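You operate a simulated robot arm through the tools that you are given. There is no shell and no other tool.

Carry out the task below with a simulated robot arm. There is one attempt and no reset: what you move stays moved.

## Task
Brush the chips off the brown block, then clamp in the bush from the drip tray.
Fine: put the brush back. Set down upright: red block brush. What is to be rubbed or washed off counts as gone when no trace of it is left.

It is judged by the outcome, as a careful person would: the job done as asked, and still so three seconds after it is handed in. It fails if anything else is knocked over, pushed out of place, dropped, spilled or broken.

## Robot
A 7-joint arm with a three-finger gripper on a trunk, on a base that drives. Base frame: it is fixed to the floor where the robot stands at the start and does not move with it; the origin is under the middle of the robot, x ahead of it, y to its left, z up. Lengths are in mm, angles in degrees, forces in N, time in s.
With the tool pointing down near the work surface it reaches from about 100 to 880 mm from the robot's upright axis, wherever it stands. Its first joint turns from -166.0 to 166.0 degrees. Places, roughly: block clamp [600, 300, 800]; bore of the brown block [500, 300, 700]; metal chips [500, 300, 700]. Payload 2.94 kg.
The tool frame sits at the grasp point between the pads (the TCP): z along the fingers, y along the line on which they close. The tips reach 30 mm beyond it. Largest opening 132 mm; the body of the gripper starts 107 mm behind the TCP.
Orientation is told as [roll, pitch, yaw] about the base's x, y, z axes, in that order, counted from this pose: with the fingers straight down and closing along the base's y, the tool's x points along the base's -x, its y along +y and its z along -z.

## Interface
- The arm moves only by the tool step_arm. Its argument "steps" is a list of rows, each an object (a shift or turn left out is 0, a gripper value left out holds the last) with "dr": the turn, a rotation vector about the tool's x, y, z in degrees, a list of three; "delta_pos": the shift along the tool's x, y, z in cm, a list of three; "claw": the finger opening in cm, from 0 to 13.2. In form: [{"dr": [ax, ay, az], "delta_pos": [tx, ty, tz], "claw": claw}, ...]. A call has 1 to 20 rows; each row is the pose to reach, as a shift and turn from the pose commanded when the call began, along the tool's axes at that moment. A row lasts 0.2 s, in which the tool goes at most 50 mm and 8.6 degrees; a call with a longer step from one row to the next is refused whole, and so is a gripper value outside its range. Where a pose cannot be reached the arm comes as near as it can. A force on the tool above 90 N (or 10 N above the force at the start of the call, whichever is more), or a blocked arm, ends the call early, and 0.2 s more pass. Each finger halts on what it meets, pressing with about 40 N; the grip force reading is that of the motor and also rises with nothing between the fingers. The clock runs only during rows and for 0.2 s after the last one: add rows that repeat a pose to give the fingers time. It gives the time, the measured TCP pose, the force on the tool (base axes), the opening and the grip force at its end, in the units of the frame above (readings bear some noise), with the torque about the TCP (base axes, N m) and any sound that the robot's microphone picked up.
- Cameras (640 x 400 px; columns grow to the right, rows downward): "scene" is now at [37.7, 187.5, 1729]; the picture's right is [-0.01, -1.00, 0.00], its down [-0.86, 0.01, -0.50] and it looks along [0.50, -0.00, -0.86] (base axes); focal length 295 px, centre (320, 200). "wrist" rides on the gripper at [72, 3, -144] in the tool frame; the picture's right is [-0.04, 1.00, 0.00], its down [-0.88, -0.04, -0.48] and it looks along [-0.48, -0.02, 0.88] (tool axes); focal length 256 px, centre (320, 200). There is no depth. A picture from a camera that has moved, and an enlarged one, comes with that camera's place and axes in the base frame and with its lens.
- capture(camera): a new picture of that camera. No time passes.
- raise_lower(by): slides the trunk up (or, below 0, down) by that many mm; the arm and the scene camera ride with it, the base frame stays. It gives what a move gives, with no picture.
- steer(legs): drives the robot by 1 to 6 legs, each [ahead, left, turn to the left] in mm, mm and degrees, along the robot's own axes; the way and the turn of a leg run together, so that a leg with both is an arc; at most 1500 mm and 180 degrees a leg. The arm and the cameras ride along, it lands a little off, and it stops where it bumps. It gives what a move gives.
- pan_tilt(pan, tilt): turns the head with the scene camera to pan (to the left, within 143 degrees either way) and tilt (down, from -29 to 69), counted from straight ahead of the robot. It gives what a move gives.
- zoom(camera, box): a new picture of the part [left, top, right, bottom] of that camera's present view, enlarged. No time passes.
- sign_off(): hands the job in; it is judged then, once.

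Nothing tells you exact positions but the pictures and the camera data. Unless the task says otherwise, let go and move clear before handing in.

The tools are called after "Call:" as name(argument=value, ...) on one line, values as JSON. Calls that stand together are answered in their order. step_arm: Moves the arm, as the interface text tells. Its arguments: {"type":"object","properties":{"steps":{"type":"array"}},"required":["steps"]} The other tools are called the same way: raise_lower (by) slides the trunk up or down; steer (legs) drives the base; pan_tilt (pan, tilt) turns the head that bears the scene camera; capture (camera) takes a picture; zoom (camera, box) takes an enlarged picture of a part of a camera's view; sign_off () hands the job in.

At the start:

```text
t: 0.0
tool_pos: [364.8, 287.0, 1065.2]
ee_rot: [0.1, 0.0, 0.0]
contact_force: [0.7, -0.1, 0.5]
moment: [0.0, 0.0, 0.01]
finger_gap: 132.1
grasp_force: 0.2
trunk travel left (down, up): [-250.0, 290.0]
robot x, y, heading: [-1.9, -2.5, 0.1]
head pan, tilt: [-0.5, 59.8]
```

scene: 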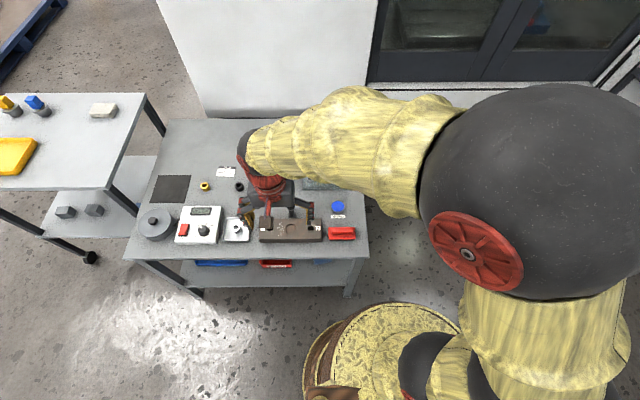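
wrist: 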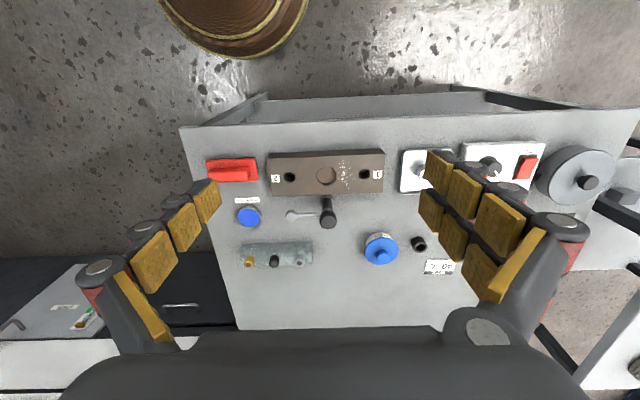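

I see a workbench with a brown block, with chips on it, a red brush-like block beside it, a clamp handle, and several small parts. I'll look closer before moving anything.

Call:
zoom(camera="wrist", box=[180, 80, 420, 230])

Call:
zoom(camera="wrist", box=[380, 120, 640, 290])

Call:
zoom(camera="wrist", box=[180, 180, 420, 330])

Call:
zoom(camera="scene", box=[120, 110, 380, 300])

```text
2.67 times, centred on (300, 155) of wrist
camera zoom: at [292.0, 290.5, 1208.6], right [0.04, 1.0, 0.0], down [0.88, -0.04, 0.48], along [0.48, -0.02, -0.88], focal length 683 px, centre (373, 320)
```

zoom: 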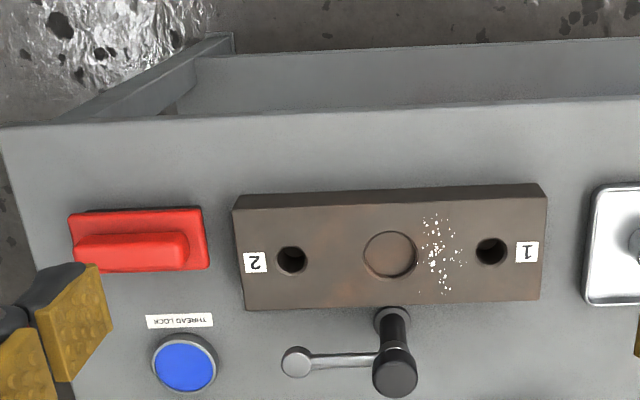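

```text
2.35 times, centred on (510, 205) of wrist
camera zoom: at [292.0, 290.5, 1208.6], right [0.04, 1.0, 0.0], down [0.88, -0.04, 0.48], along [0.48, -0.02, -0.88], focal length 602 px, centre (-127, 188)
```

zoom: 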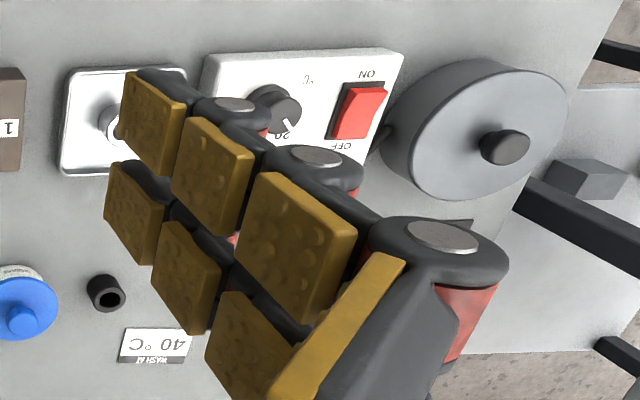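

```text
2.67 times, centred on (300, 255) of wrist
camera zoom: at [292.0, 290.5, 1208.6], right [0.04, 1.0, 0.0], down [0.88, -0.04, 0.48], along [0.48, -0.02, -0.88], focal length 683 px, centre (373, 53)
```

zoom: 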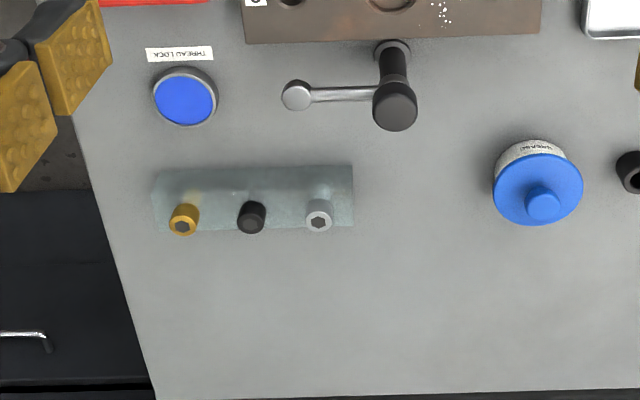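

```text
2.11 times, centred on (250, 205) of scene
camera zoom: at [37.7, 187.5, 1729.0], right [-0.01, -1.0, 0.0], down [-0.86, 0.01, -0.5], along [0.5, 0.0, -0.86], focal length 621 px, centre (467, 190)
```

zoom: 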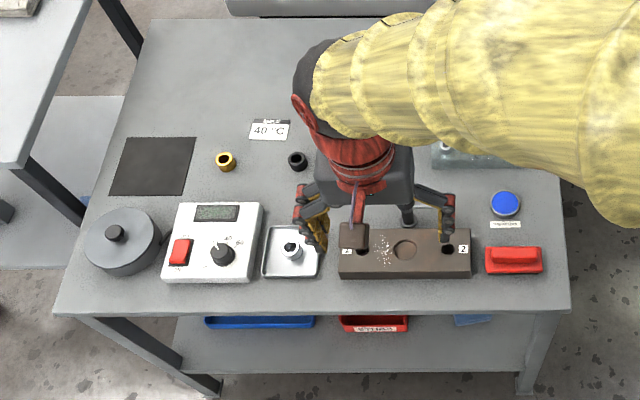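

The bench has the brown block at about (500, 297) with its top near z=720, the drip tray with a bush at about (515, 512), and the red brush at about y=110. I'll move the arm to get closer wrist views of the tray and clamp.

Call:
step_arm(steps=[{"delta_pos": [0, 4, 2]}, {"delta_pos": [0, 8, 4]}, {"delta_pos": [0, 12, 7]}, {"delta_pos": [0, 16, 10]}, {"delta_pos": [0, 20, 12]}, {"delta_pos": [0, 20, 12]}])

Call:
capture(camera="wrist")

Call:
zoom(camera="wrist", box=[200, 80, 440, 230])

Call:
capture(camera="scene")

```text
t: 1.4
tool_pos: [366.0, 488.2, 943.7]
ee_rot: [0.0, 0.0, 0.0]
contact_force: [0.0, 0.1, -0.3]
moment: [-0.01, 0.02, -0.02]
finger_gap: 131.8
grasp_force: 0.1
trunk travel left (down, up): [-250.0, 290.0]
robot x, y, heading: [-0.8, -1.3, 0.0]
head pan, tilt: [-0.5, 59.8]
```

```text
taken
camera wrist: at [291.8, 491.1, 1087.2], right [0.04, 1.0, 0.0], down [0.88, -0.04, 0.48], along [0.48, -0.02, -0.88], focal length 256 px, centre (320, 200)
```

wrist: 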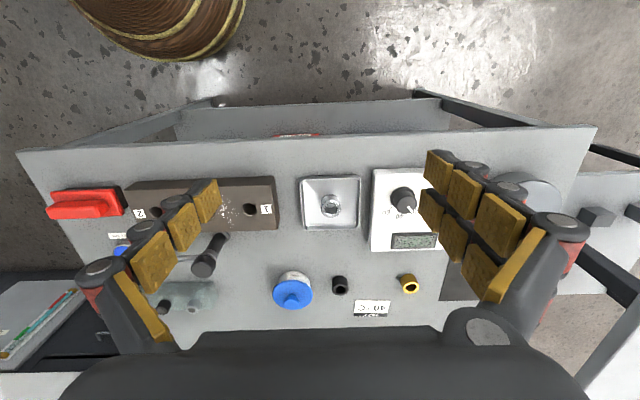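

```text
2.67 times, centred on (320, 155) of wrist
camera zoom: at [291.8, 491.1, 1087.2], right [0.04, 1.0, 0.0], down [0.88, -0.04, 0.48], along [0.48, -0.02, -0.88], focal length 683 px, centre (320, 320)
```

zoom: 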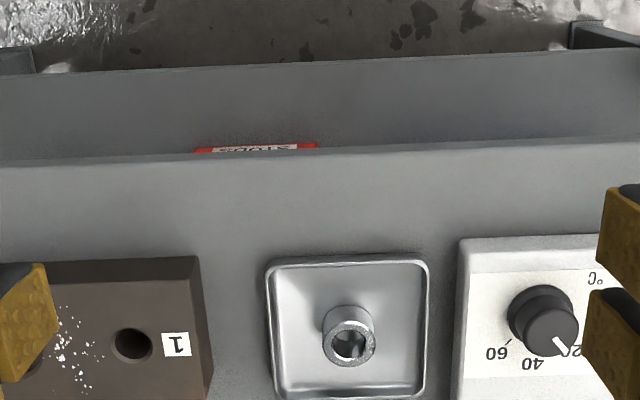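

```text
taken
camera scene: at [37.7, 188.0, 1729.0], right [-0.01, -1.0, 0.0], down [-0.86, 0.01, -0.5], along [0.5, 0.0, -0.86], focal length 295 px, centre (320, 200)
```

scene: 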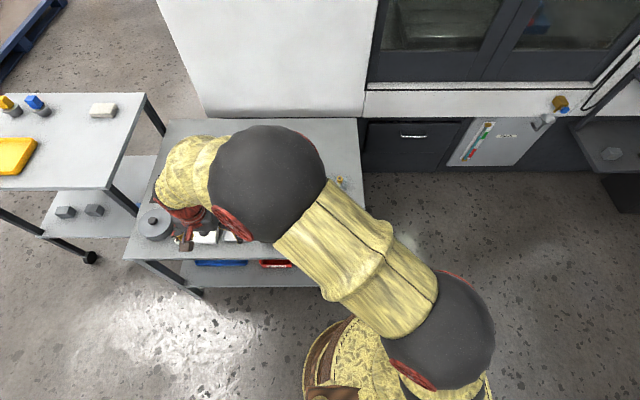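

The bush stands upright in the metal tray; there is also a label/thermostat box next to it. I'll go back over the block and lower for a close look at the chips, bores and clamp.

Call:
step_arm(steps=[{"delta_pos": [1, -4, 1]}, {"delta_pos": [2, -8, 2]}, {"delta_pos": [3, -12, 3]}, {"delta_pos": [4, -16, 4]}, {"delta_pos": [5, -19, 6]}, {"delta_pos": [5, -19, 6]}])

Call:
capture(camera="wrist")

Call:
zoom(camera="wrist", box=[200, 120, 440, 270])

Call:
zoom(camera="wrist", box=[260, 120, 420, 220])

```text
t: 2.8
tool_pos: [314.8, 297.2, 886.1]
ee_rot: [0.0, 0.0, 0.0]
contact_force: [0.3, 0.3, 0.2]
moment: [-0.01, 0.0, -0.02]
finger_gap: 131.8
grasp_force: 0.1
trunk travel left (down, up): [-250.0, 290.0]
robot x, y, heading: [2.8, 4.8, -0.2]
head pan, tilt: [-0.5, 59.8]
```

```text
taken
camera wrist: at [242.4, 299.7, 1028.3], right [0.04, 1.0, 0.0], down [0.88, -0.04, 0.48], along [0.48, -0.02, -0.88], focal length 256 px, centre (320, 200)
```

wrist: 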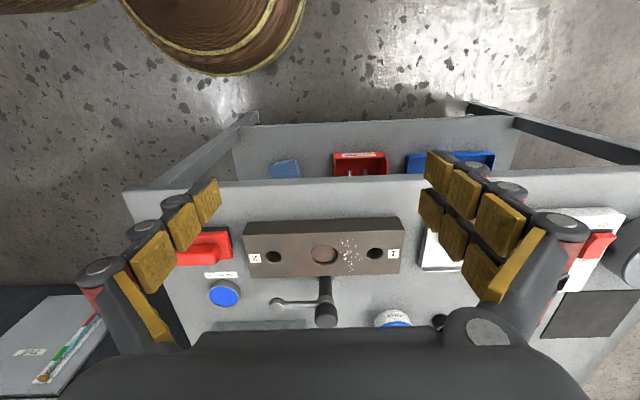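

```text
2.67 times, centred on (320, 195) of wrist
camera zoom: at [242.4, 299.7, 1028.3], right [0.04, 1.0, 0.0], down [0.88, -0.04, 0.48], along [0.48, -0.02, -0.88], focal length 683 px, centre (320, 213)
```

zoom: 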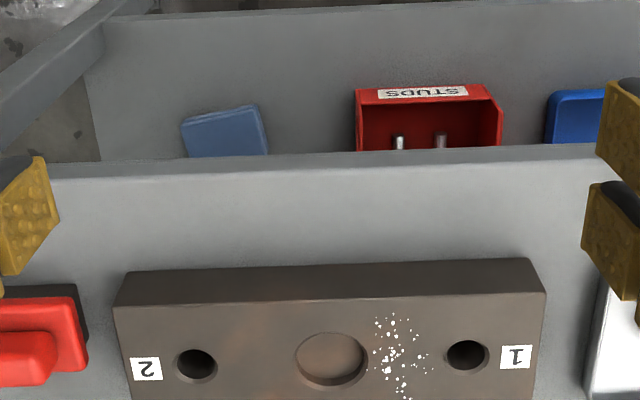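

```text
4.00 times, centred on (340, 170) of wrist
camera zoom: at [242.4, 299.7, 1028.3], right [0.04, 1.0, 0.0], down [0.88, -0.04, 0.48], along [0.48, -0.02, -0.88], focal length 1024 px, centre (240, 320)
```

zoom: 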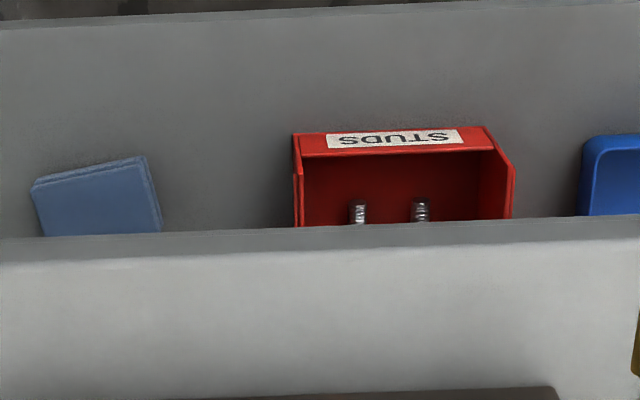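

The block has a shallow round pocket in the middle with threaded-looking holes 1 and 2 on either side; chips lie between pocket and hole 1. I'll look at the clamp and the rest in enlarged views.

Call:
zoom(camera="wrist", box=[200, 210, 440, 360])

Call:
zoom(camera="wrist", box=[260, 240, 380, 340])

Call:
zoom(camera="wrist", box=[140, 190, 260, 340])

Call:
zoom(camera="scene", box=[120, 110, 380, 300])

```text
2.67 times, centred on (320, 285) of wrist
camera zoom: at [242.4, 299.7, 1028.3], right [0.04, 1.0, 0.0], down [0.88, -0.04, 0.48], along [0.48, -0.02, -0.88], focal length 683 px, centre (320, -27)
```

zoom: 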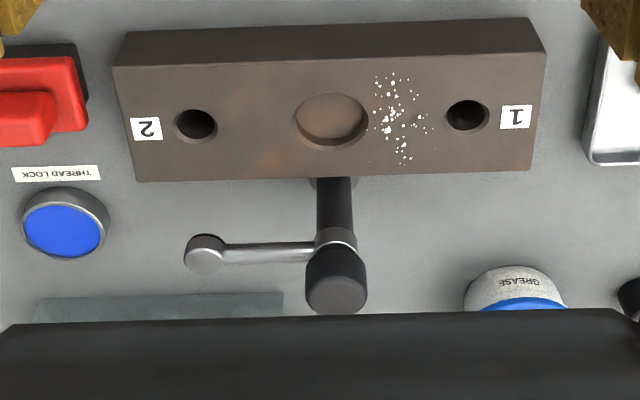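

```text
4.00 times, centred on (320, 290) of wrist
camera zoom: at [242.4, 299.7, 1028.3], right [0.04, 1.0, 0.0], down [0.88, -0.04, 0.48], along [0.48, -0.02, -0.88], focal length 1024 px, centre (320, -160)
```

zoom: 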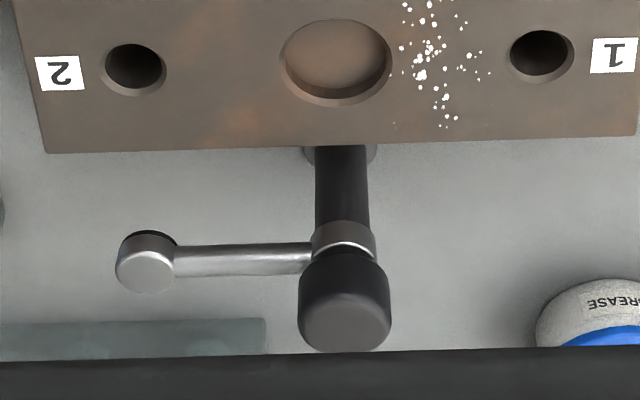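

```text
2.67 times, centred on (200, 265) of wrist
camera zoom: at [242.4, 299.7, 1028.3], right [0.04, 1.0, 0.0], down [0.88, -0.04, 0.48], along [0.48, -0.02, -0.88], focal length 683 px, centre (640, 27)
```

zoom: 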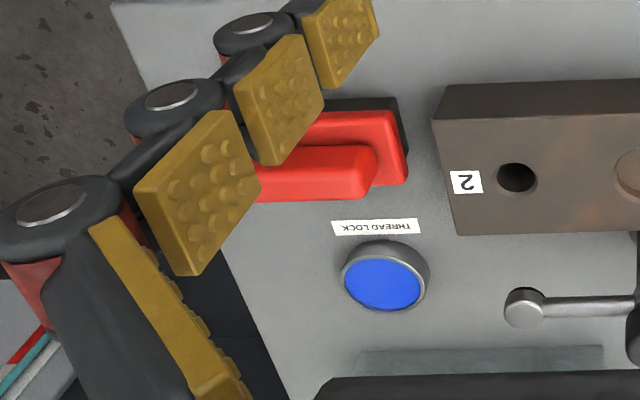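

```text
2.11 times, centred on (250, 205) of scene
camera zoom: at [37.8, 187.6, 1729.0], right [-0.01, -1.0, 0.0], down [-0.86, 0.01, -0.5], along [0.5, 0.0, -0.86], focal length 621 px, centre (467, 190)
```

zoom: 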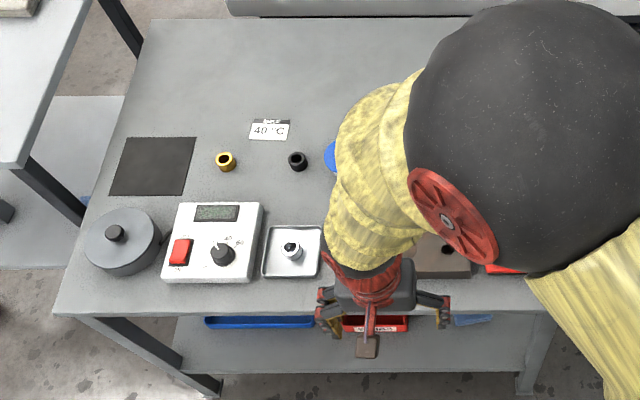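

The clamp looks like a post with a black knob at about (575, 294) and a swing arm pointing to -y whose pad is at about (570, 218); the pocket is right in the arm's reach when swung toward the robot. I'll tilt the hand to look at everything from the side.

Call:
step_arm(steps=[{"dr": [0, -8, 0], "delta_pos": [0.5, 0, 0.5]}, {"dr": [0, -16, 0], "delta_pos": [1, 0, 1]}, {"dr": [0, -24, 0], "delta_pos": [2, 0, 2]}, {"dr": [0, -32, 0], "delta_pos": [2, 0, 3]}, {"dr": [0, -40, 0], "delta_pos": [2, 0, 4]}, {"dr": [0, -45, 0], "delta_pos": [2, 0, 4]}, {"dr": [0, -45, 0], "delta_pos": [2, 0, 4]}])

Call:
capture(camera="wrist")

Call:
zoom(camera="wrist", box=[200, 170, 440, 320])

```text
t: 4.4
tool_pos: [294.8, 297.6, 845.0]
ee_rot: [-0.1, -45.1, 0.0]
contact_force: [0.4, 1.5, -1.1]
moment: [-0.01, 0.01, 0.01]
finger_gap: 132.2
grasp_force: 0.0
trunk travel left (down, up): [-250.0, 290.0]
robot x, y, heading: [-0.1, 3.8, -0.0]
head pan, tilt: [-0.5, 59.8]
```

```text
taken
camera wrist: at [141.5, 300.4, 895.2], right [0.03, 1.0, 0.03], down [0.28, -0.04, 0.96], along [0.96, -0.02, -0.28], focal length 256 px, centre (320, 200)
```

wrist: 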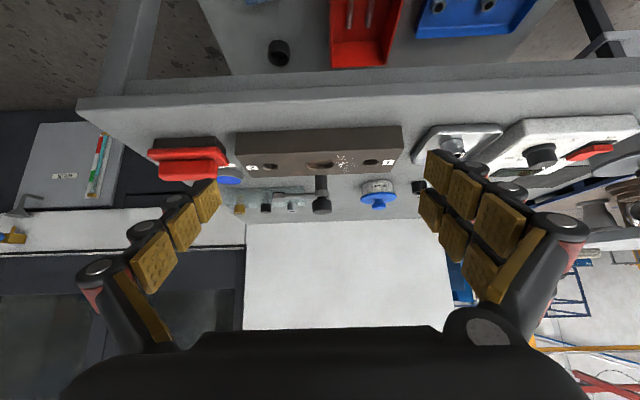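

```text
2.67 times, centred on (320, 245) of wrist
camera zoom: at [141.5, 300.4, 895.2], right [0.03, 1.0, 0.03], down [0.28, -0.04, 0.96], along [0.96, -0.02, -0.28], focal length 683 px, centre (320, 80)
```

zoom: 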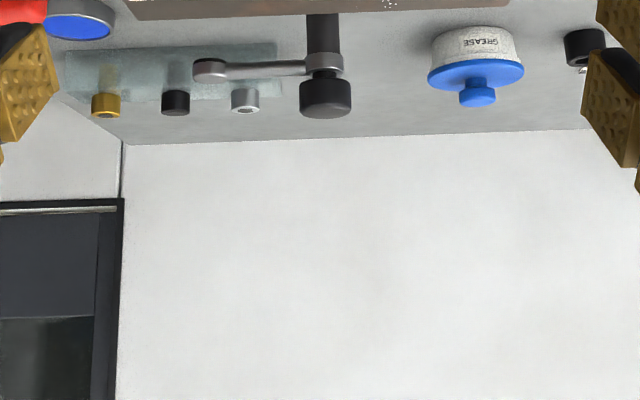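

From the side I can make out the clamp arm and knob, and the brush sitting on its bristles. Zooming in on each.

Call:
zoom(camera="wrist", box=[260, 140, 380, 220])

Call:
zoom(camera="wrist", box=[130, 120, 250, 200])

Call:
zoom(camera="wrist", box=[390, 110, 510, 190])

Call:
zoom(camera="wrist", box=[230, 110, 410, 190])

Call:
zoom(camera="wrist", box=[240, 0, 560, 90])

```text
5.00 times, centred on (320, 180) of wrist
camera zoom: at [141.5, 300.4, 895.2], right [0.03, 1.0, 0.03], down [0.28, -0.04, 0.96], along [0.96, -0.02, -0.28], focal length 1280 px, centre (320, 300)
```

zoom: 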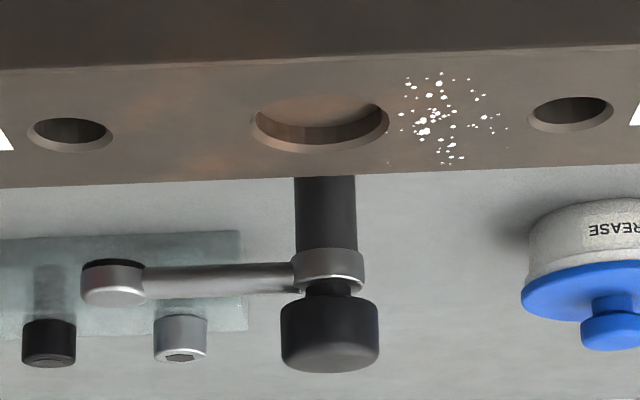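

```text
5.00 times, centred on (190, 160) of wrist
camera zoom: at [141.5, 300.4, 895.2], right [0.03, 1.0, 0.03], down [0.28, -0.04, 0.96], along [0.96, -0.02, -0.28], focal length 1280 px, centre (970, 400)
```

zoom: 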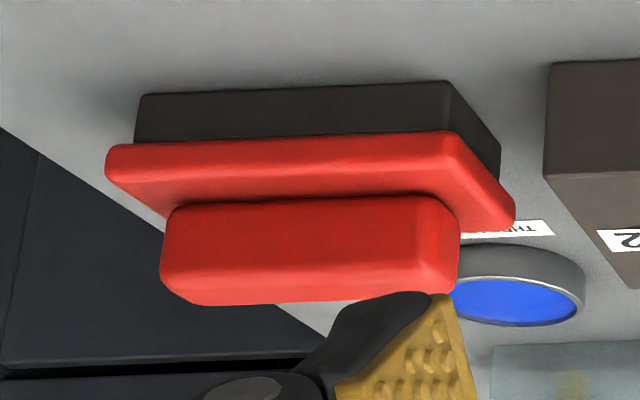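

```text
5.00 times, centred on (450, 150) of wrist
camera zoom: at [141.5, 300.4, 895.2], right [0.03, 1.0, 0.03], down [0.28, -0.04, 0.96], along [0.96, -0.02, -0.28], focal length 1280 px, centre (-330, 450)
```

zoom: 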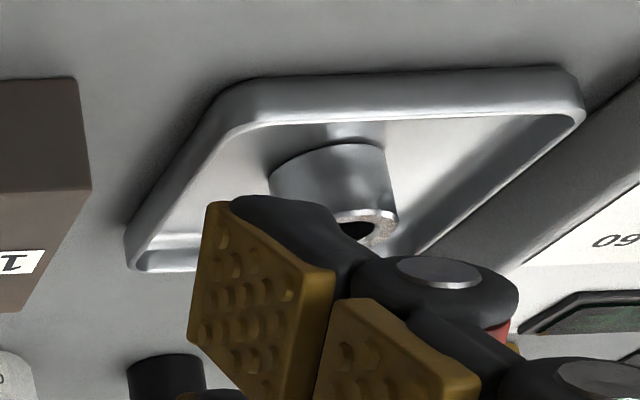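

```text
3.56 times, centred on (320, 150) of wrist
camera zoom: at [141.5, 300.4, 895.2], right [0.03, 1.0, 0.03], down [0.28, -0.04, 0.96], along [0.96, -0.02, -0.28], focal length 910 px, centre (320, 378)
```

zoom: 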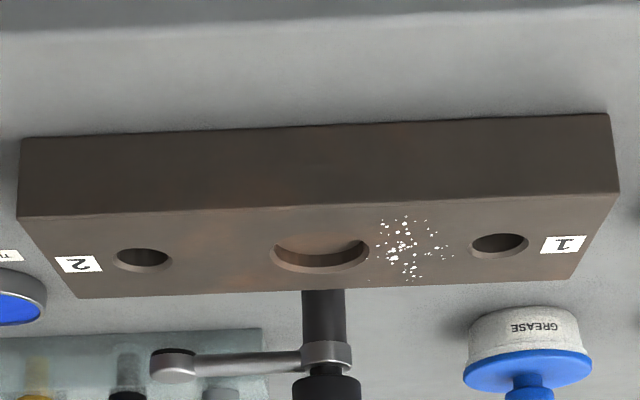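

```text
2.00 times, centred on (400, 45) of wrist
camera zoom: at [141.5, 300.4, 895.2], right [0.03, 1.0, 0.03], down [0.28, -0.04, 0.96], along [0.96, -0.02, -0.28], focal length 512 px, centre (160, 510)
```

zoom: 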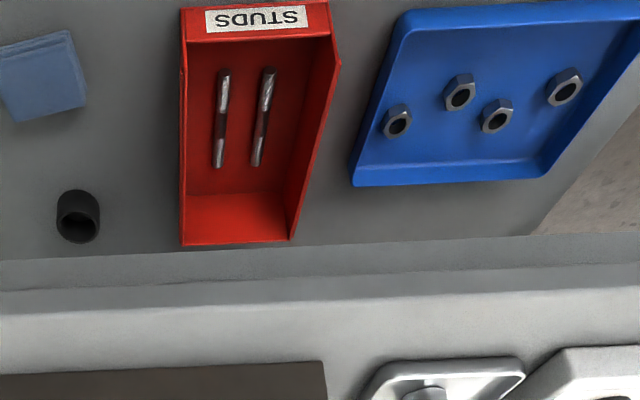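

I now take the block top as z≈737 (table ≈705), pocket centre ≈(493, 295), clamp post ≈(577, 294) with knob top ≈790, and the brush handle top ≈(476, 108, 756), running along y. Next I straighten the hand and bring it over the brush, turned 90° so the fingers close across the handle.

Call:
step_arm(steps=[{"dr": [0, 8, 0], "delta_pos": [-1, 0, -1]}, {"dr": [0, 16, 0], "delta_pos": [-2, 0, -2]}, {"dr": [0, 24, 0], "delta_pos": [-3, 0, -3]}, {"dr": [0, 32, 0], "delta_pos": [-4, 0, -4]}, {"dr": [0, 40, 0], "delta_pos": [-5, 0, -5]}, {"dr": [0, 45.1, 0], "delta_pos": [-5, 0, -5]}, {"dr": [0, 45.1, 0], "delta_pos": [-5, 0, -5]}])

```text
t: 6.0
tool_pos: [294.8, 297.6, 915.2]
ee_rot: [0.0, 0.2, 0.0]
contact_force: [0.5, -0.4, -0.8]
moment: [-0.01, 0.01, -0.01]
finger_gap: 132.1
grasp_force: 0.0
trunk travel left (down, up): [-250.0, 290.0]
robot x, y, heading: [1.5, -3.4, 0.2]
head pan, tilt: [-0.5, 59.8]
```

The hand is vertical again. Now I move over the brush while turning 90°, opening reduced to 6 cm.

Call:
step_arm(steps=[{"dr": [0, 0, -8.2], "delta_pos": [-1.6, -1.7, 0], "claw": 7}, {"dr": [0, 0, -16.4], "delta_pos": [-3.3, -3.4, 0]}, {"dr": [0, 0, -24.6], "delta_pos": [-4.9, -5.2, 0]}, {"dr": [0, 0, -32.8], "delta_pos": [-6.6, -6.9, 0]}, {"dr": [0, 0, -41], "delta_pos": [-8.2, -8.6, 0]}, {"dr": [0, 0, -49.2], "delta_pos": [-9.9, -10.3, 0]}, {"dr": [0, 0, -57.4], "delta_pos": [-11.5, -12, 0]}, {"dr": [0, 0, -65.6], "delta_pos": [-13.2, -13.8, 0]}, {"dr": [0, 0, -73.8], "delta_pos": [-14.8, -15.5, 0]}, {"dr": [0, 0, -82], "delta_pos": [-16.5, -17.2, 0]}, {"dr": [0, 0, -90], "delta_pos": [-18.1, -19, 0]}, {"dr": [0, 0, -90], "delta_pos": [-18.1, -19, 0]}])

Call:
capture(camera="wrist")

Call:
capture(camera="scene")

```text
t: 8.6
tool_pos: [476.2, 106.2, 915.1]
ee_rot: [0.1, -0.1, 90.1]
contact_force: [0.5, -0.7, -1.1]
moment: [0.06, -0.04, 0.02]
finger_gap: 70.1
grasp_force: 0.1
trunk travel left (down, up): [-250.0, 290.0]
robot x, y, heading: [-4.3, 0.6, 0.3]
head pan, tilt: [-0.5, 59.8]
```

```text
taken
camera wrist: at [473.3, 34.0, 1057.9], right [-1.0, 0.04, 0.0], down [0.04, 0.88, 0.48], along [0.02, 0.48, -0.88], focal length 256 px, centre (320, 200)
```

wrist: 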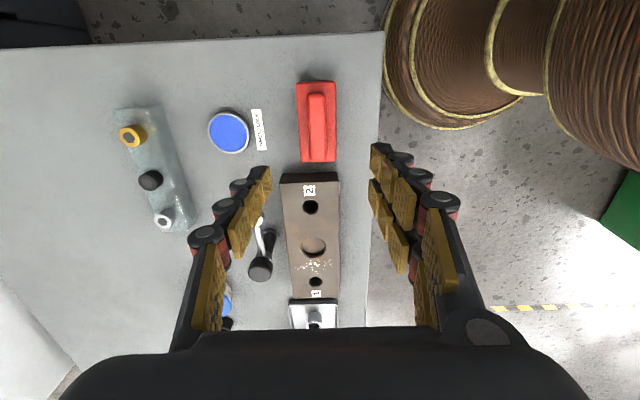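

```text
taken
camera scene: at [38.0, 187.2, 1729.0], right [-0.01, -1.0, 0.0], down [-0.86, 0.01, -0.5], along [0.5, 0.0, -0.86], focal length 295 px, centre (320, 200)
```

scene: 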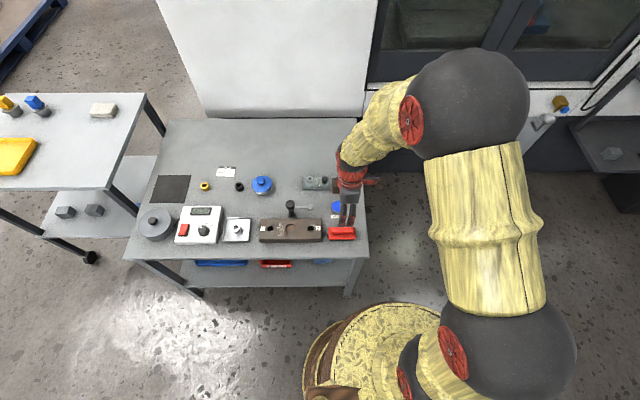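

The scene camera now sees the bench unobstructed and the hand is above the brush. I'll zoom both cameras to measure.

Call:
zoom(camera="wrist", box=[240, 60, 400, 180])

Call:
zoom(camera="scene", box=[210, 190, 370, 250])

Call:
zoom(camera="scene", box=[140, 160, 300, 260])

Call:
zoom(camera="scene", box=[310, 190, 370, 250])

```text
3.33 times, centred on (320, 120) of wrist
camera zoom: at [473.3, 34.0, 1057.9], right [-1.0, 0.04, 0.0], down [0.04, 0.88, 0.48], along [0.02, 0.48, -0.88], focal length 853 px, centre (320, 467)
```

zoom: 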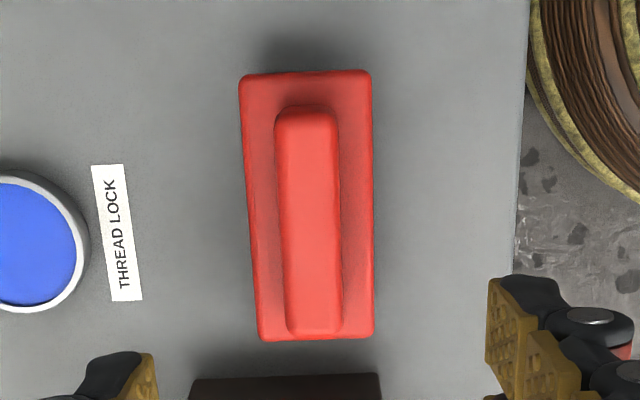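

```text
4.00 times, centred on (290, 220) of scene
camera zoom: at [38.0, 187.2, 1729.0], right [-0.01, -1.0, 0.0], down [-0.86, 0.01, -0.5], along [0.5, 0.0, -0.86], focal length 1180 px, centre (440, 120)
```

zoom: 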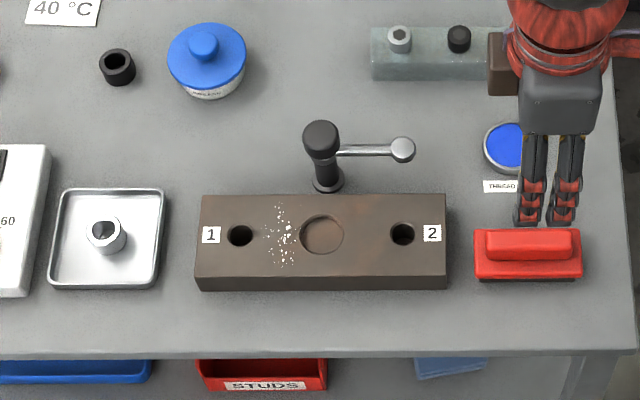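

```text
4.00 times, centred on (220, 210) of scene
camera zoom: at [38.0, 187.2, 1729.0], right [-0.01, -1.0, 0.0], down [-0.86, 0.01, -0.5], along [0.5, 0.0, -0.86], focal length 1180 px, centre (720, 160)
```

zoom: 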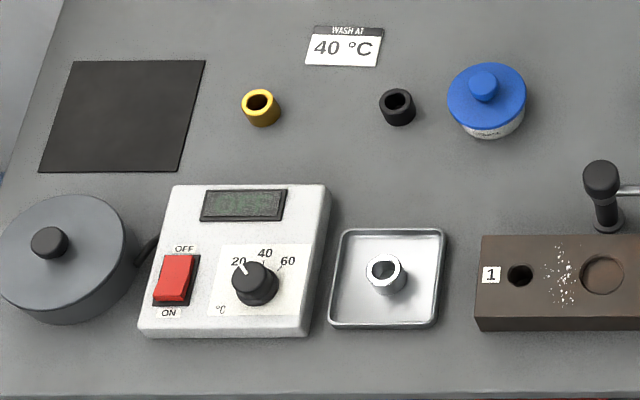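

```text
6.67 times, centred on (340, 220) of scene
camera zoom: at [38.0, 187.2, 1729.0], right [-0.01, -1.0, 0.0], down [-0.86, 0.01, -0.5], along [0.5, 0.0, -0.86], focal length 1967 px, centre (187, 67)
```

zoom: 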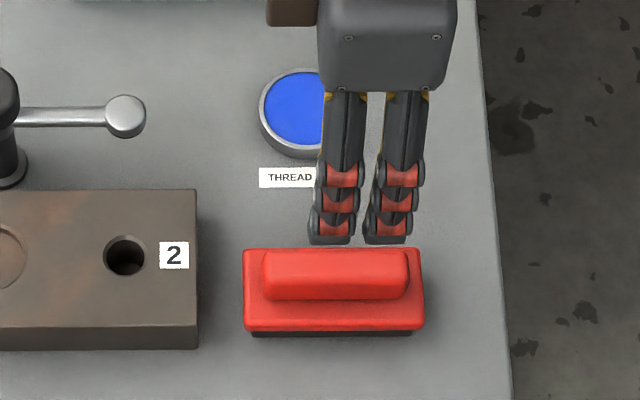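

The brush handle is centred at about (479, 105), aligned with y, ~20 mm wide, top ≈756. I'll centre on it and descend to just above the handle, then check.

Call:
step_arm(steps=[{"delta_pos": [0.1, -0.3, 3], "claw": 5}, {"delta_pos": [0.1, -0.3, 6]}, {"delta_pos": [0.1, -0.3, 9]}, {"delta_pos": [0.1, -0.3, 11]}, {"delta_pos": [0.1, -0.3, 11]}])

Call:
zoom(camera="wrist", box=[200, 120, 440, 300])

Call:
zoom(camera="scene", box=[310, 190, 370, 250])

```text
t: 9.8
tool_pos: [478.7, 105.8, 804.0]
ee_rot: [0.0, -0.1, 90.0]
contact_force: [0.0, 0.3, -0.7]
moment: [0.0, 0.01, 0.02]
finger_gap: 50.0
grasp_force: 0.0
trunk travel left (down, up): [-250.0, 290.0]
robot x, y, heading: [-0.1, 4.5, 0.2]
head pan, tilt: [-0.5, 59.8]
```

```text
2.22 times, centred on (320, 210) of wrist
camera zoom: at [475.3, 33.8, 948.7], right [-1.0, 0.04, 0.0], down [0.04, 0.88, 0.48], along [0.02, 0.48, -0.88], focal length 569 px, centre (320, 178)
```

zoom: 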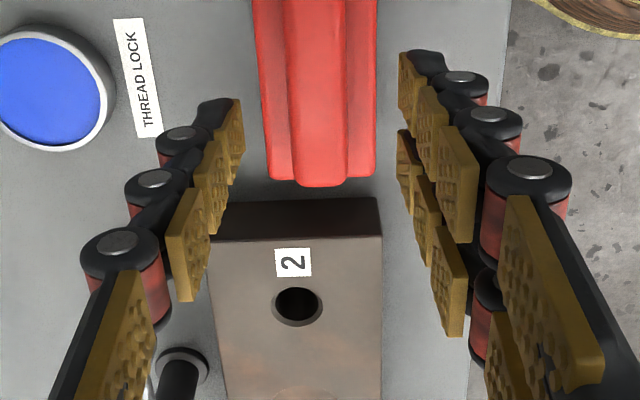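

```text
6.67 times, centred on (340, 220) of scene
camera zoom: at [38.0, 187.4, 1729.0], right [-0.01, -1.0, 0.0], down [-0.86, 0.01, -0.5], along [0.5, 0.0, -0.86], focal length 1967 px, centre (187, 67)
```

zoom: 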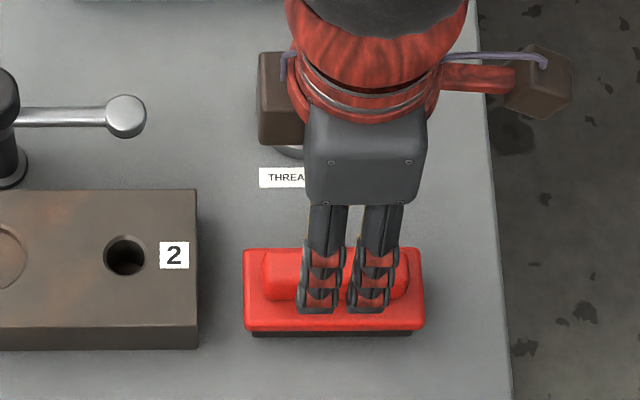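

The fingers straddle the handle symmetrically. I'll descend so the tips end just above the plate (TCP z≈769) and close on the handle.

Call:
step_arm(steps=[{"delta_pos": [0, 0, 1.5]}, {"delta_pos": [0, 0, 2.8]}, {"delta_pos": [0, 0, 3.5]}, {"delta_pos": [0, 0, 3.5], "claw": 1}, {"delta_pos": [0, 0, 3.5], "claw": 1}, {"delta_pos": [0, 0, 3.5], "claw": 1}, {"delta_pos": [0, 0, 3.5], "claw": 1}])

Call:
zoom(camera="wrist", box=[200, 120, 440, 300])

Call:
zoom(camera="scene", box=[310, 190, 370, 250])

```text
t: 11.4
tool_pos: [477.2, 106.5, 770.6]
ee_rot: [0.2, 0.0, 90.0]
contact_force: [-0.4, -0.5, -0.1]
moment: [0.0, 0.03, 0.05]
finger_gap: 21.5
grasp_force: 34.6
trunk travel left (down, up): [-250.0, 290.0]
robot x, y, heading: [-3.4, -1.4, 0.2]
head pan, tilt: [-0.5, 59.8]
```

```text
2.22 times, centred on (320, 210) of wrist
camera zoom: at [475.2, 34.5, 914.2], right [-1.0, 0.04, 0.0], down [0.04, 0.88, 0.48], along [0.02, 0.48, -0.88], focal length 569 px, centre (320, 178)
```

zoom: 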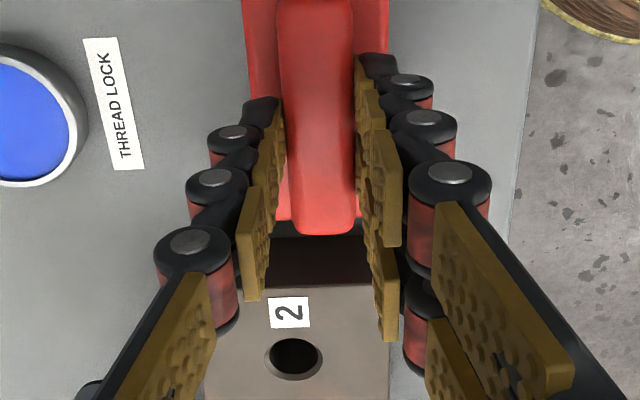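

```text
6.67 times, centred on (340, 220) of scene
camera zoom: at [38.0, 187.4, 1729.0], right [-0.01, -1.0, 0.0], down [-0.86, 0.01, -0.5], along [0.5, 0.0, -0.86], focal length 1967 px, centre (187, 67)
```

zoom: 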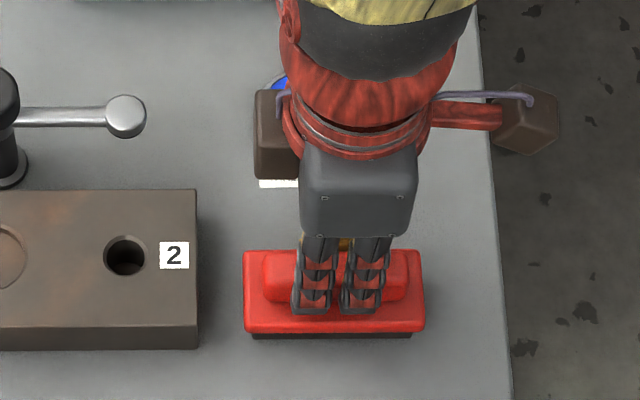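

The brush is gripped (21.5 mm, 35 N). I'll lift it and carry it over the chip area on the block, staying clear of the clamp knob.

Call:
step_arm(steps=[{"delta_pos": [0, 0, -2]}, {"delta_pos": [0, 0, -5]}, {"delta_pos": [0, 0, -8]}, {"delta_pos": [0, 0, -8]}])

Call:
zoom(camera="scene", box=[280, 160, 380, 250])

```text
t: 12.4
tool_pos: [479.0, 107.2, 850.8]
ee_rot: [0.3, 0.0, 90.1]
contact_force: [-0.3, -0.3, -2.1]
moment: [-0.02, -0.04, -0.01]
finger_gap: 21.4
grasp_force: 40.1
trunk travel left (down, up): [-250.0, 290.0]
robot x, y, heading: [-1.4, -2.5, -0.0]
head pan, tilt: [-0.5, 59.8]
```

```text
4.44 times, centred on (330, 205) of scene
camera zoom: at [37.8, 187.4, 1729.0], right [-0.01, -1.0, 0.0], down [-0.86, 0.01, -0.5], along [0.5, 0.0, -0.86], focal length 1311 px, centre (276, 178)
```

zoom: 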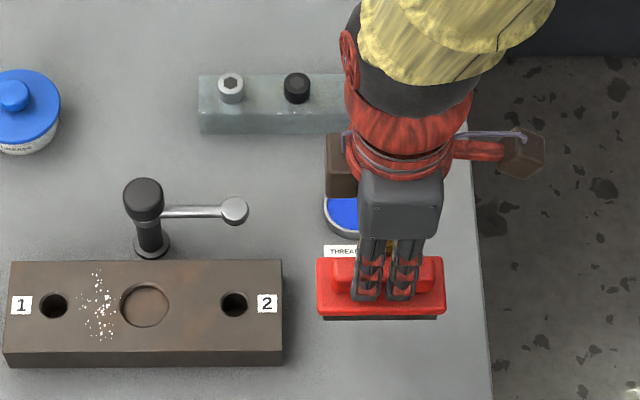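

The brush is lifted cleanly. Moving it over the chips at about (520, 342), still above the block.

Call:
step_arm(steps=[{"delta_pos": [-4, 0, 0]}, {"delta_pos": [-8, 0, 0]}, {"delta_pos": [-12, -0.5, 0]}, {"delta_pos": [-16, -1.5, 0]}, {"delta_pos": [-20, -2.5, 0]}, {"delta_pos": [-23.5, -3.8, 0]}, {"delta_pos": [-23.5, -3.8, 0]}])

Call:
capture(camera="wrist")

Call:
zoom(camera="scene", box=[220, 150, 360, 250])

```text
t: 14.0
tool_pos: [516.3, 340.9, 849.5]
ee_rot: [0.1, -0.1, 90.0]
contact_force: [0.1, 1.7, -1.1]
moment: [0.03, 0.0, -0.01]
finger_gap: 21.3
grasp_force: 39.7
trunk travel left (down, up): [-250.0, 290.0]
robot x, y, heading: [3.1, 0.4, 0.0]
head pan, tilt: [-0.5, 59.8]
```

```text
taken
camera wrist: at [514.1, 269.2, 994.0], right [-1.0, 0.04, 0.0], down [0.04, 0.88, 0.48], along [0.02, 0.47, -0.88], focal length 256 px, centre (320, 200)
```

wrist: 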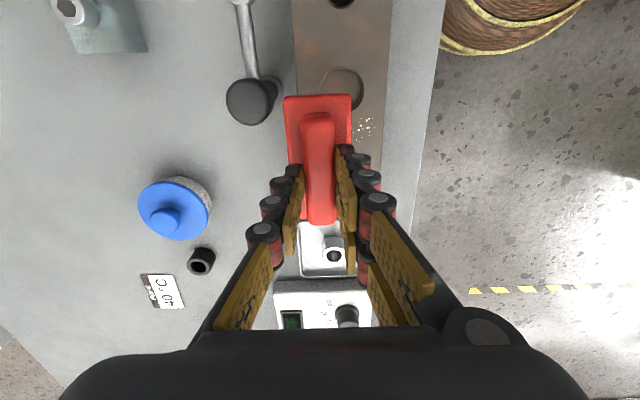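

```text
4.00 times, centred on (290, 200) of scene
camera zoom: at [38.1, 187.9, 1729.0], right [-0.01, -1.0, 0.0], down [-0.86, 0.01, -0.5], along [0.5, 0.0, -0.86], focal length 1180 px, centre (440, 200)
```

zoom: 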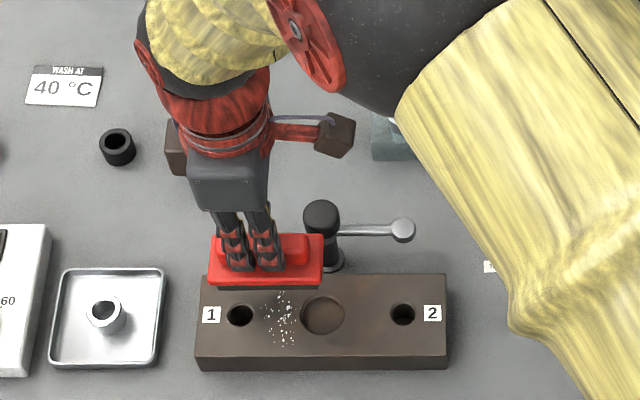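

The brush overhangs the back part of the block with about 13 mm to the knob. Now I lower it to just above the expected contact height.

Call:
step_arm(steps=[{"delta_pos": [0, 0, 1.5]}, {"delta_pos": [0, 0, 3]}, {"delta_pos": [0, 0, 4.2]}, {"delta_pos": [0, 0, 4.5]}, {"delta_pos": [0, 0, 4.5]}])

Call:
step_arm(steps=[{"delta_pos": [0, 0, 0.15]}, {"delta_pos": [0, 0, 0.15]}])

Call:
step_arm(steps=[{"delta_pos": [0, 0, 0.1]}, {"delta_pos": [0, 0, 0.1]}])

Call:
zoom(camera="scene", box=[240, 180, 340, 250])

```text
t: 15.2
tool_pos: [516.9, 340.7, 806.6]
ee_rot: [0.0, 0.1, 90.1]
contact_force: [-2.0, -1.2, 11.0]
moment: [-0.5, 0.17, -0.03]
finger_gap: 21.3
grasp_force: 40.4
trunk travel left (down, up): [-250.0, 290.0]
robot x, y, heading: [-2.2, 1.5, 0.1]
head pan, tilt: [-0.5, 59.8]
```

```text
t: 15.8
tool_pos: [516.8, 341.0, 806.5]
ee_rot: [-0.1, -0.1, 90.1]
contact_force: [-5.3, -4.4, 30.3]
moment: [-0.77, 0.23, -0.02]
finger_gap: 21.3
grasp_force: 40.3
trunk travel left (down, up): [-250.0, 290.0]
robot x, y, heading: [-0.8, -0.1, -0.2]
head pan, tilt: [-0.5, 59.8]
```

```text
t: 16.4
tool_pos: [516.4, 340.4, 805.2]
ee_rot: [-0.2, -0.2, 89.9]
contact_force: [-3.2, -5.6, 41.1]
moment: [-0.09, 0.18, -0.05]
finger_gap: 21.5
grasp_force: 40.3
trunk travel left (down, up): [-250.0, 290.0]
robot x, y, heading: [0.3, -2.1, 0.1]
head pan, tilt: [-0.5, 59.8]
```

```text
5.71 times, centred on (290, 215) of scene
camera zoom: at [35.0, 185.4, 1729.5], right [-0.01, -1.0, 0.0], down [-0.86, 0.01, -0.5], along [0.5, 0.0, -0.86], focal length 1686 px, centre (491, 114)
```

zoom: 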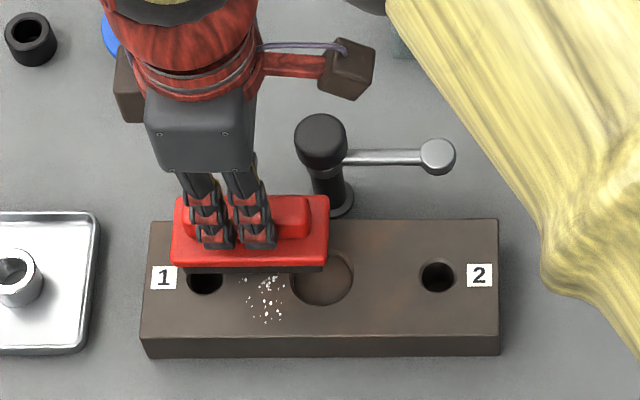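

Contact is at about TCP z=807, and I pressed a bit harder than needed, so I ease off 2 mm first. Then I sweep slowly toward the front edge (-x), away from the pocket and holes.

Call:
step_arm(steps=[{"delta_pos": [0, 0, -0.18]}, {"delta_pos": [0, 0, -0.18]}])

Call:
step_arm(steps=[{"delta_pos": [0, 0.5, 0]}, {"delta_pos": [0, 1.2, 0]}, {"delta_pos": [0, 2, 0]}])

Call:
zoom(camera="scene", box=[240, 180, 340, 250])

```text
t: 17.0
tool_pos: [516.1, 342.0, 806.0]
ee_rot: [0.0, -0.1, 90.0]
contact_force: [3.3, 1.5, 25.8]
moment: [0.77, -0.11, -0.01]
finger_gap: 21.2
grasp_force: 39.7
trunk travel left (down, up): [-250.0, 290.0]
robot x, y, heading: [-2.6, -0.3, 0.2]
head pan, tilt: [-0.5, 59.8]
```

```text
t: 17.8
tool_pos: [496.4, 340.0, 805.5]
ee_rot: [0.1, 0.0, 89.9]
contact_force: [4.8, -1.1, 24.4]
moment: [0.68, -0.12, -0.2]
finger_gap: 21.2
grasp_force: 40.0
trunk travel left (down, up): [-250.0, 290.0]
robot x, y, heading: [-0.8, -2.8, -0.1]
head pan, tilt: [-0.5, 59.8]
```

```text
5.71 times, centred on (290, 215) of scene
camera zoom: at [37.0, 186.4, 1729.2], right [-0.01, -1.0, 0.0], down [-0.86, 0.01, -0.5], along [0.5, 0.0, -0.86], focal length 1686 px, centre (491, 114)
```

zoom: 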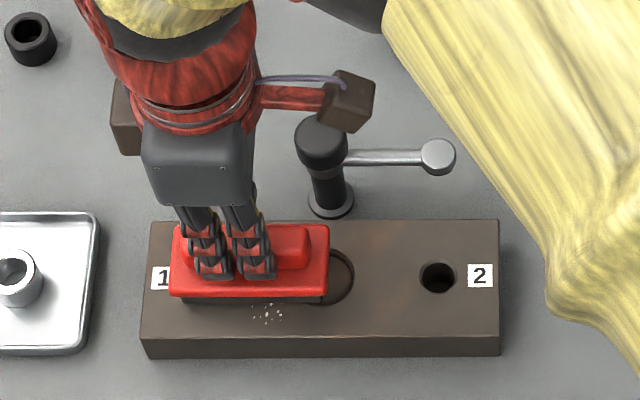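

The block is staying put and the chips ahead of the brush are reducing. I continue the sweep out past the front edge.

Call:
step_arm(steps=[{"delta_pos": [0, 0.8, 0]}, {"delta_pos": [0, 1.6, 0]}, {"delta_pos": [0, 2.4, 0]}, {"delta_pos": [0, 3.2, 0]}, {"delta_pos": [0, 4.0, 0]}, {"delta_pos": [0, 4.8, 0]}, {"delta_pos": [0, 5.6, 0]}])

Call:
zoom(camera="scene", box=[240, 180, 340, 250])

```text
t: 19.4
tool_pos: [439.6, 340.8, 805.2]
ee_rot: [0.1, 0.1, 90.0]
contact_force: [3.1, 0.6, 18.0]
moment: [0.47, -0.46, -0.1]
finger_gap: 21.2
grasp_force: 39.9
trunk travel left (down, up): [-250.0, 290.0]
robot x, y, heading: [-0.1, 0.9, 0.1]
head pan, tilt: [-0.5, 59.8]
```

```text
5.71 times, centred on (290, 215) of scene
camera zoom: at [37.3, 186.9, 1729.1], right [-0.01, -1.0, 0.0], down [-0.86, 0.01, -0.5], along [0.5, 0.0, -0.86], focal length 1686 px, centre (491, 114)
```

zoom: 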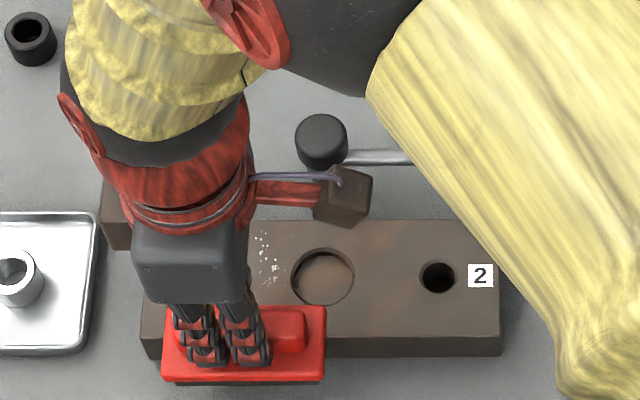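

Some chips remain further back, so more passes are needed. I lift the brush and look at what's left.

Call:
step_arm(steps=[{"delta_pos": [0, 0, -1.5]}, {"delta_pos": [0, 0, -4]}, {"delta_pos": [0, 3, -6]}, {"delta_pos": [0, 6, -6]}, {"delta_pos": [0, 6, -6]}])

Call:
capture(camera="wrist")

Call:
zoom(camera="scene", box=[240, 180, 340, 250])

```text
t: 20.6
tool_pos: [380.7, 340.4, 865.3]
ee_rot: [0.1, 0.0, 90.0]
contact_force: [0.5, -0.3, -0.4]
moment: [-0.01, -0.02, 0.0]
finger_gap: 21.3
grasp_force: 40.1
trunk travel left (down, up): [-250.0, 290.0]
robot x, y, heading: [-2.0, 0.5, 0.1]
head pan, tilt: [-0.5, 59.8]
```

```text
taken
camera wrist: at [377.1, 268.2, 1009.0], right [-1.0, 0.04, 0.0], down [0.04, 0.88, 0.48], along [0.02, 0.47, -0.88], focal length 256 px, centre (320, 200)
```

wrist: 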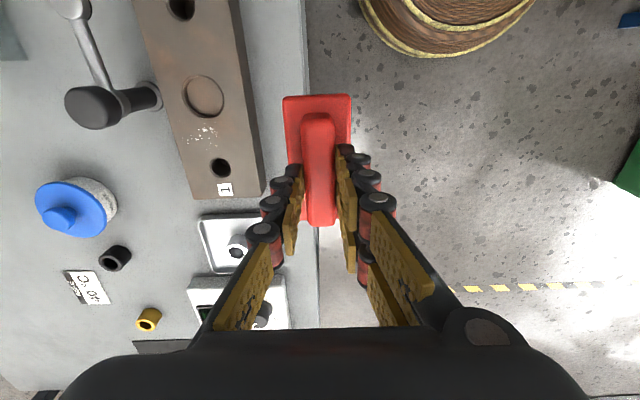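

```text
5.71 times, centred on (290, 215) of scene
camera zoom: at [37.9, 187.8, 1728.9], right [-0.01, -1.0, 0.0], down [-0.86, 0.01, -0.5], along [0.5, 0.0, -0.86], focal length 1686 px, centre (491, 114)
```

zoom: 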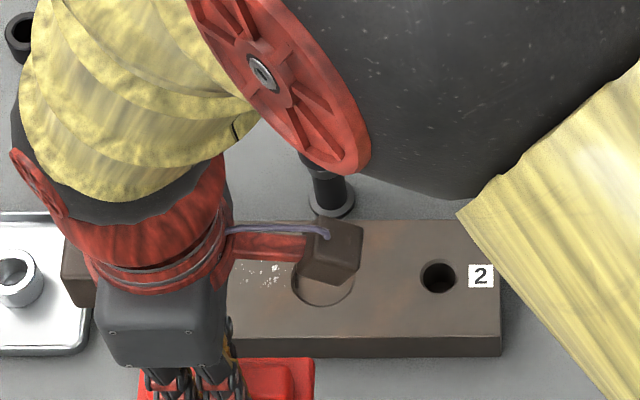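

Call:
zoom(camera="wrist", box=[130, 50, 290, 210])

```text
2.50 times, centred on (210, 130) of wrist
camera zoom: at [377.1, 268.2, 1009.0], right [-1.0, 0.04, 0.0], down [0.04, 0.88, 0.48], along [0.02, 0.47, -0.88], focal length 640 px, centre (595, 375)
```

zoom: 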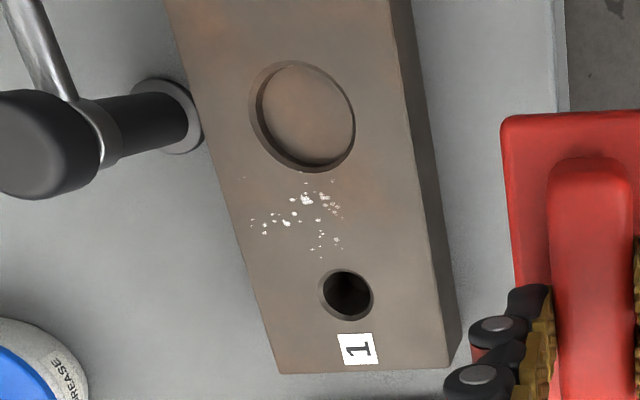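

The front chips are gone; remaining chips are at x≈488–527, y≈315–350. I'll make further forward strokes starting from the back of the block at the same light pressure.

Call:
step_arm(steps=[{"delta_pos": [0, -4.5, 0]}, {"delta_pos": [0, -9, 0]}, {"delta_pos": [0, -13.7, 0]}, {"delta_pos": [0, -13.7, 3]}, {"delta_pos": [0, -13.7, 5]}, {"delta_pos": [0, -13.7, 6]}, {"delta_pos": [0, -13, 6]}, {"delta_pos": [0, -12, 6]}, {"delta_pos": [0, -11, 6]}, {"delta_pos": [0, -10, 6]}, {"delta_pos": [0, -9, 6]}, {"delta_pos": [0, -8, 6]}, {"delta_pos": [0, -7, 6]}, {"delta_pos": [0, -6.5, 4]}, {"delta_pos": [0, -10, 3]}, {"delta_pos": [0, -13.7, 3]}, {"delta_pos": [0, -13.7, 5]}, {"delta_pos": [0, -13.7, 6]}, {"delta_pos": [0, -13.7, 6]}])

Call:
zoom(camera="scene", box=[240, 180, 340, 250])

```text
t: 24.6
tool_pos: [516.9, 341.6, 804.8]
ee_rot: [0.2, 0.1, 90.0]
contact_force: [0.2, -1.4, 5.1]
moment: [-0.07, 0.09, 0.04]
finger_gap: 21.4
grasp_force: 40.2
trunk travel left (down, up): [-250.0, 290.0]
robot x, y, heading: [3.2, 0.5, 0.0]
head pan, tilt: [-0.5, 59.8]
```

```text
5.71 times, centred on (290, 215) of scene
camera zoom: at [37.7, 187.3, 1729.1], right [-0.01, -1.0, 0.0], down [-0.86, 0.01, -0.5], along [0.5, 0.0, -0.86], focal length 1686 px, centre (491, 114)
```

zoom: 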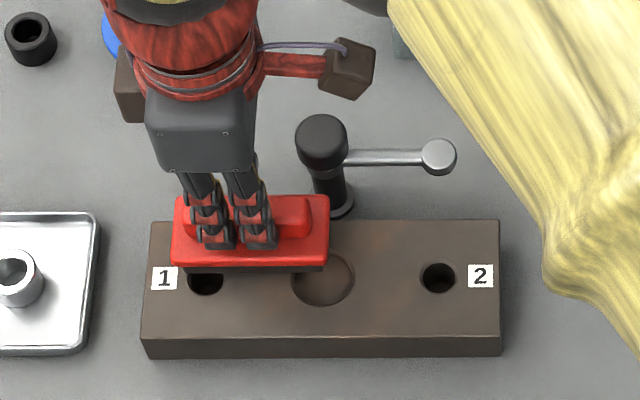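

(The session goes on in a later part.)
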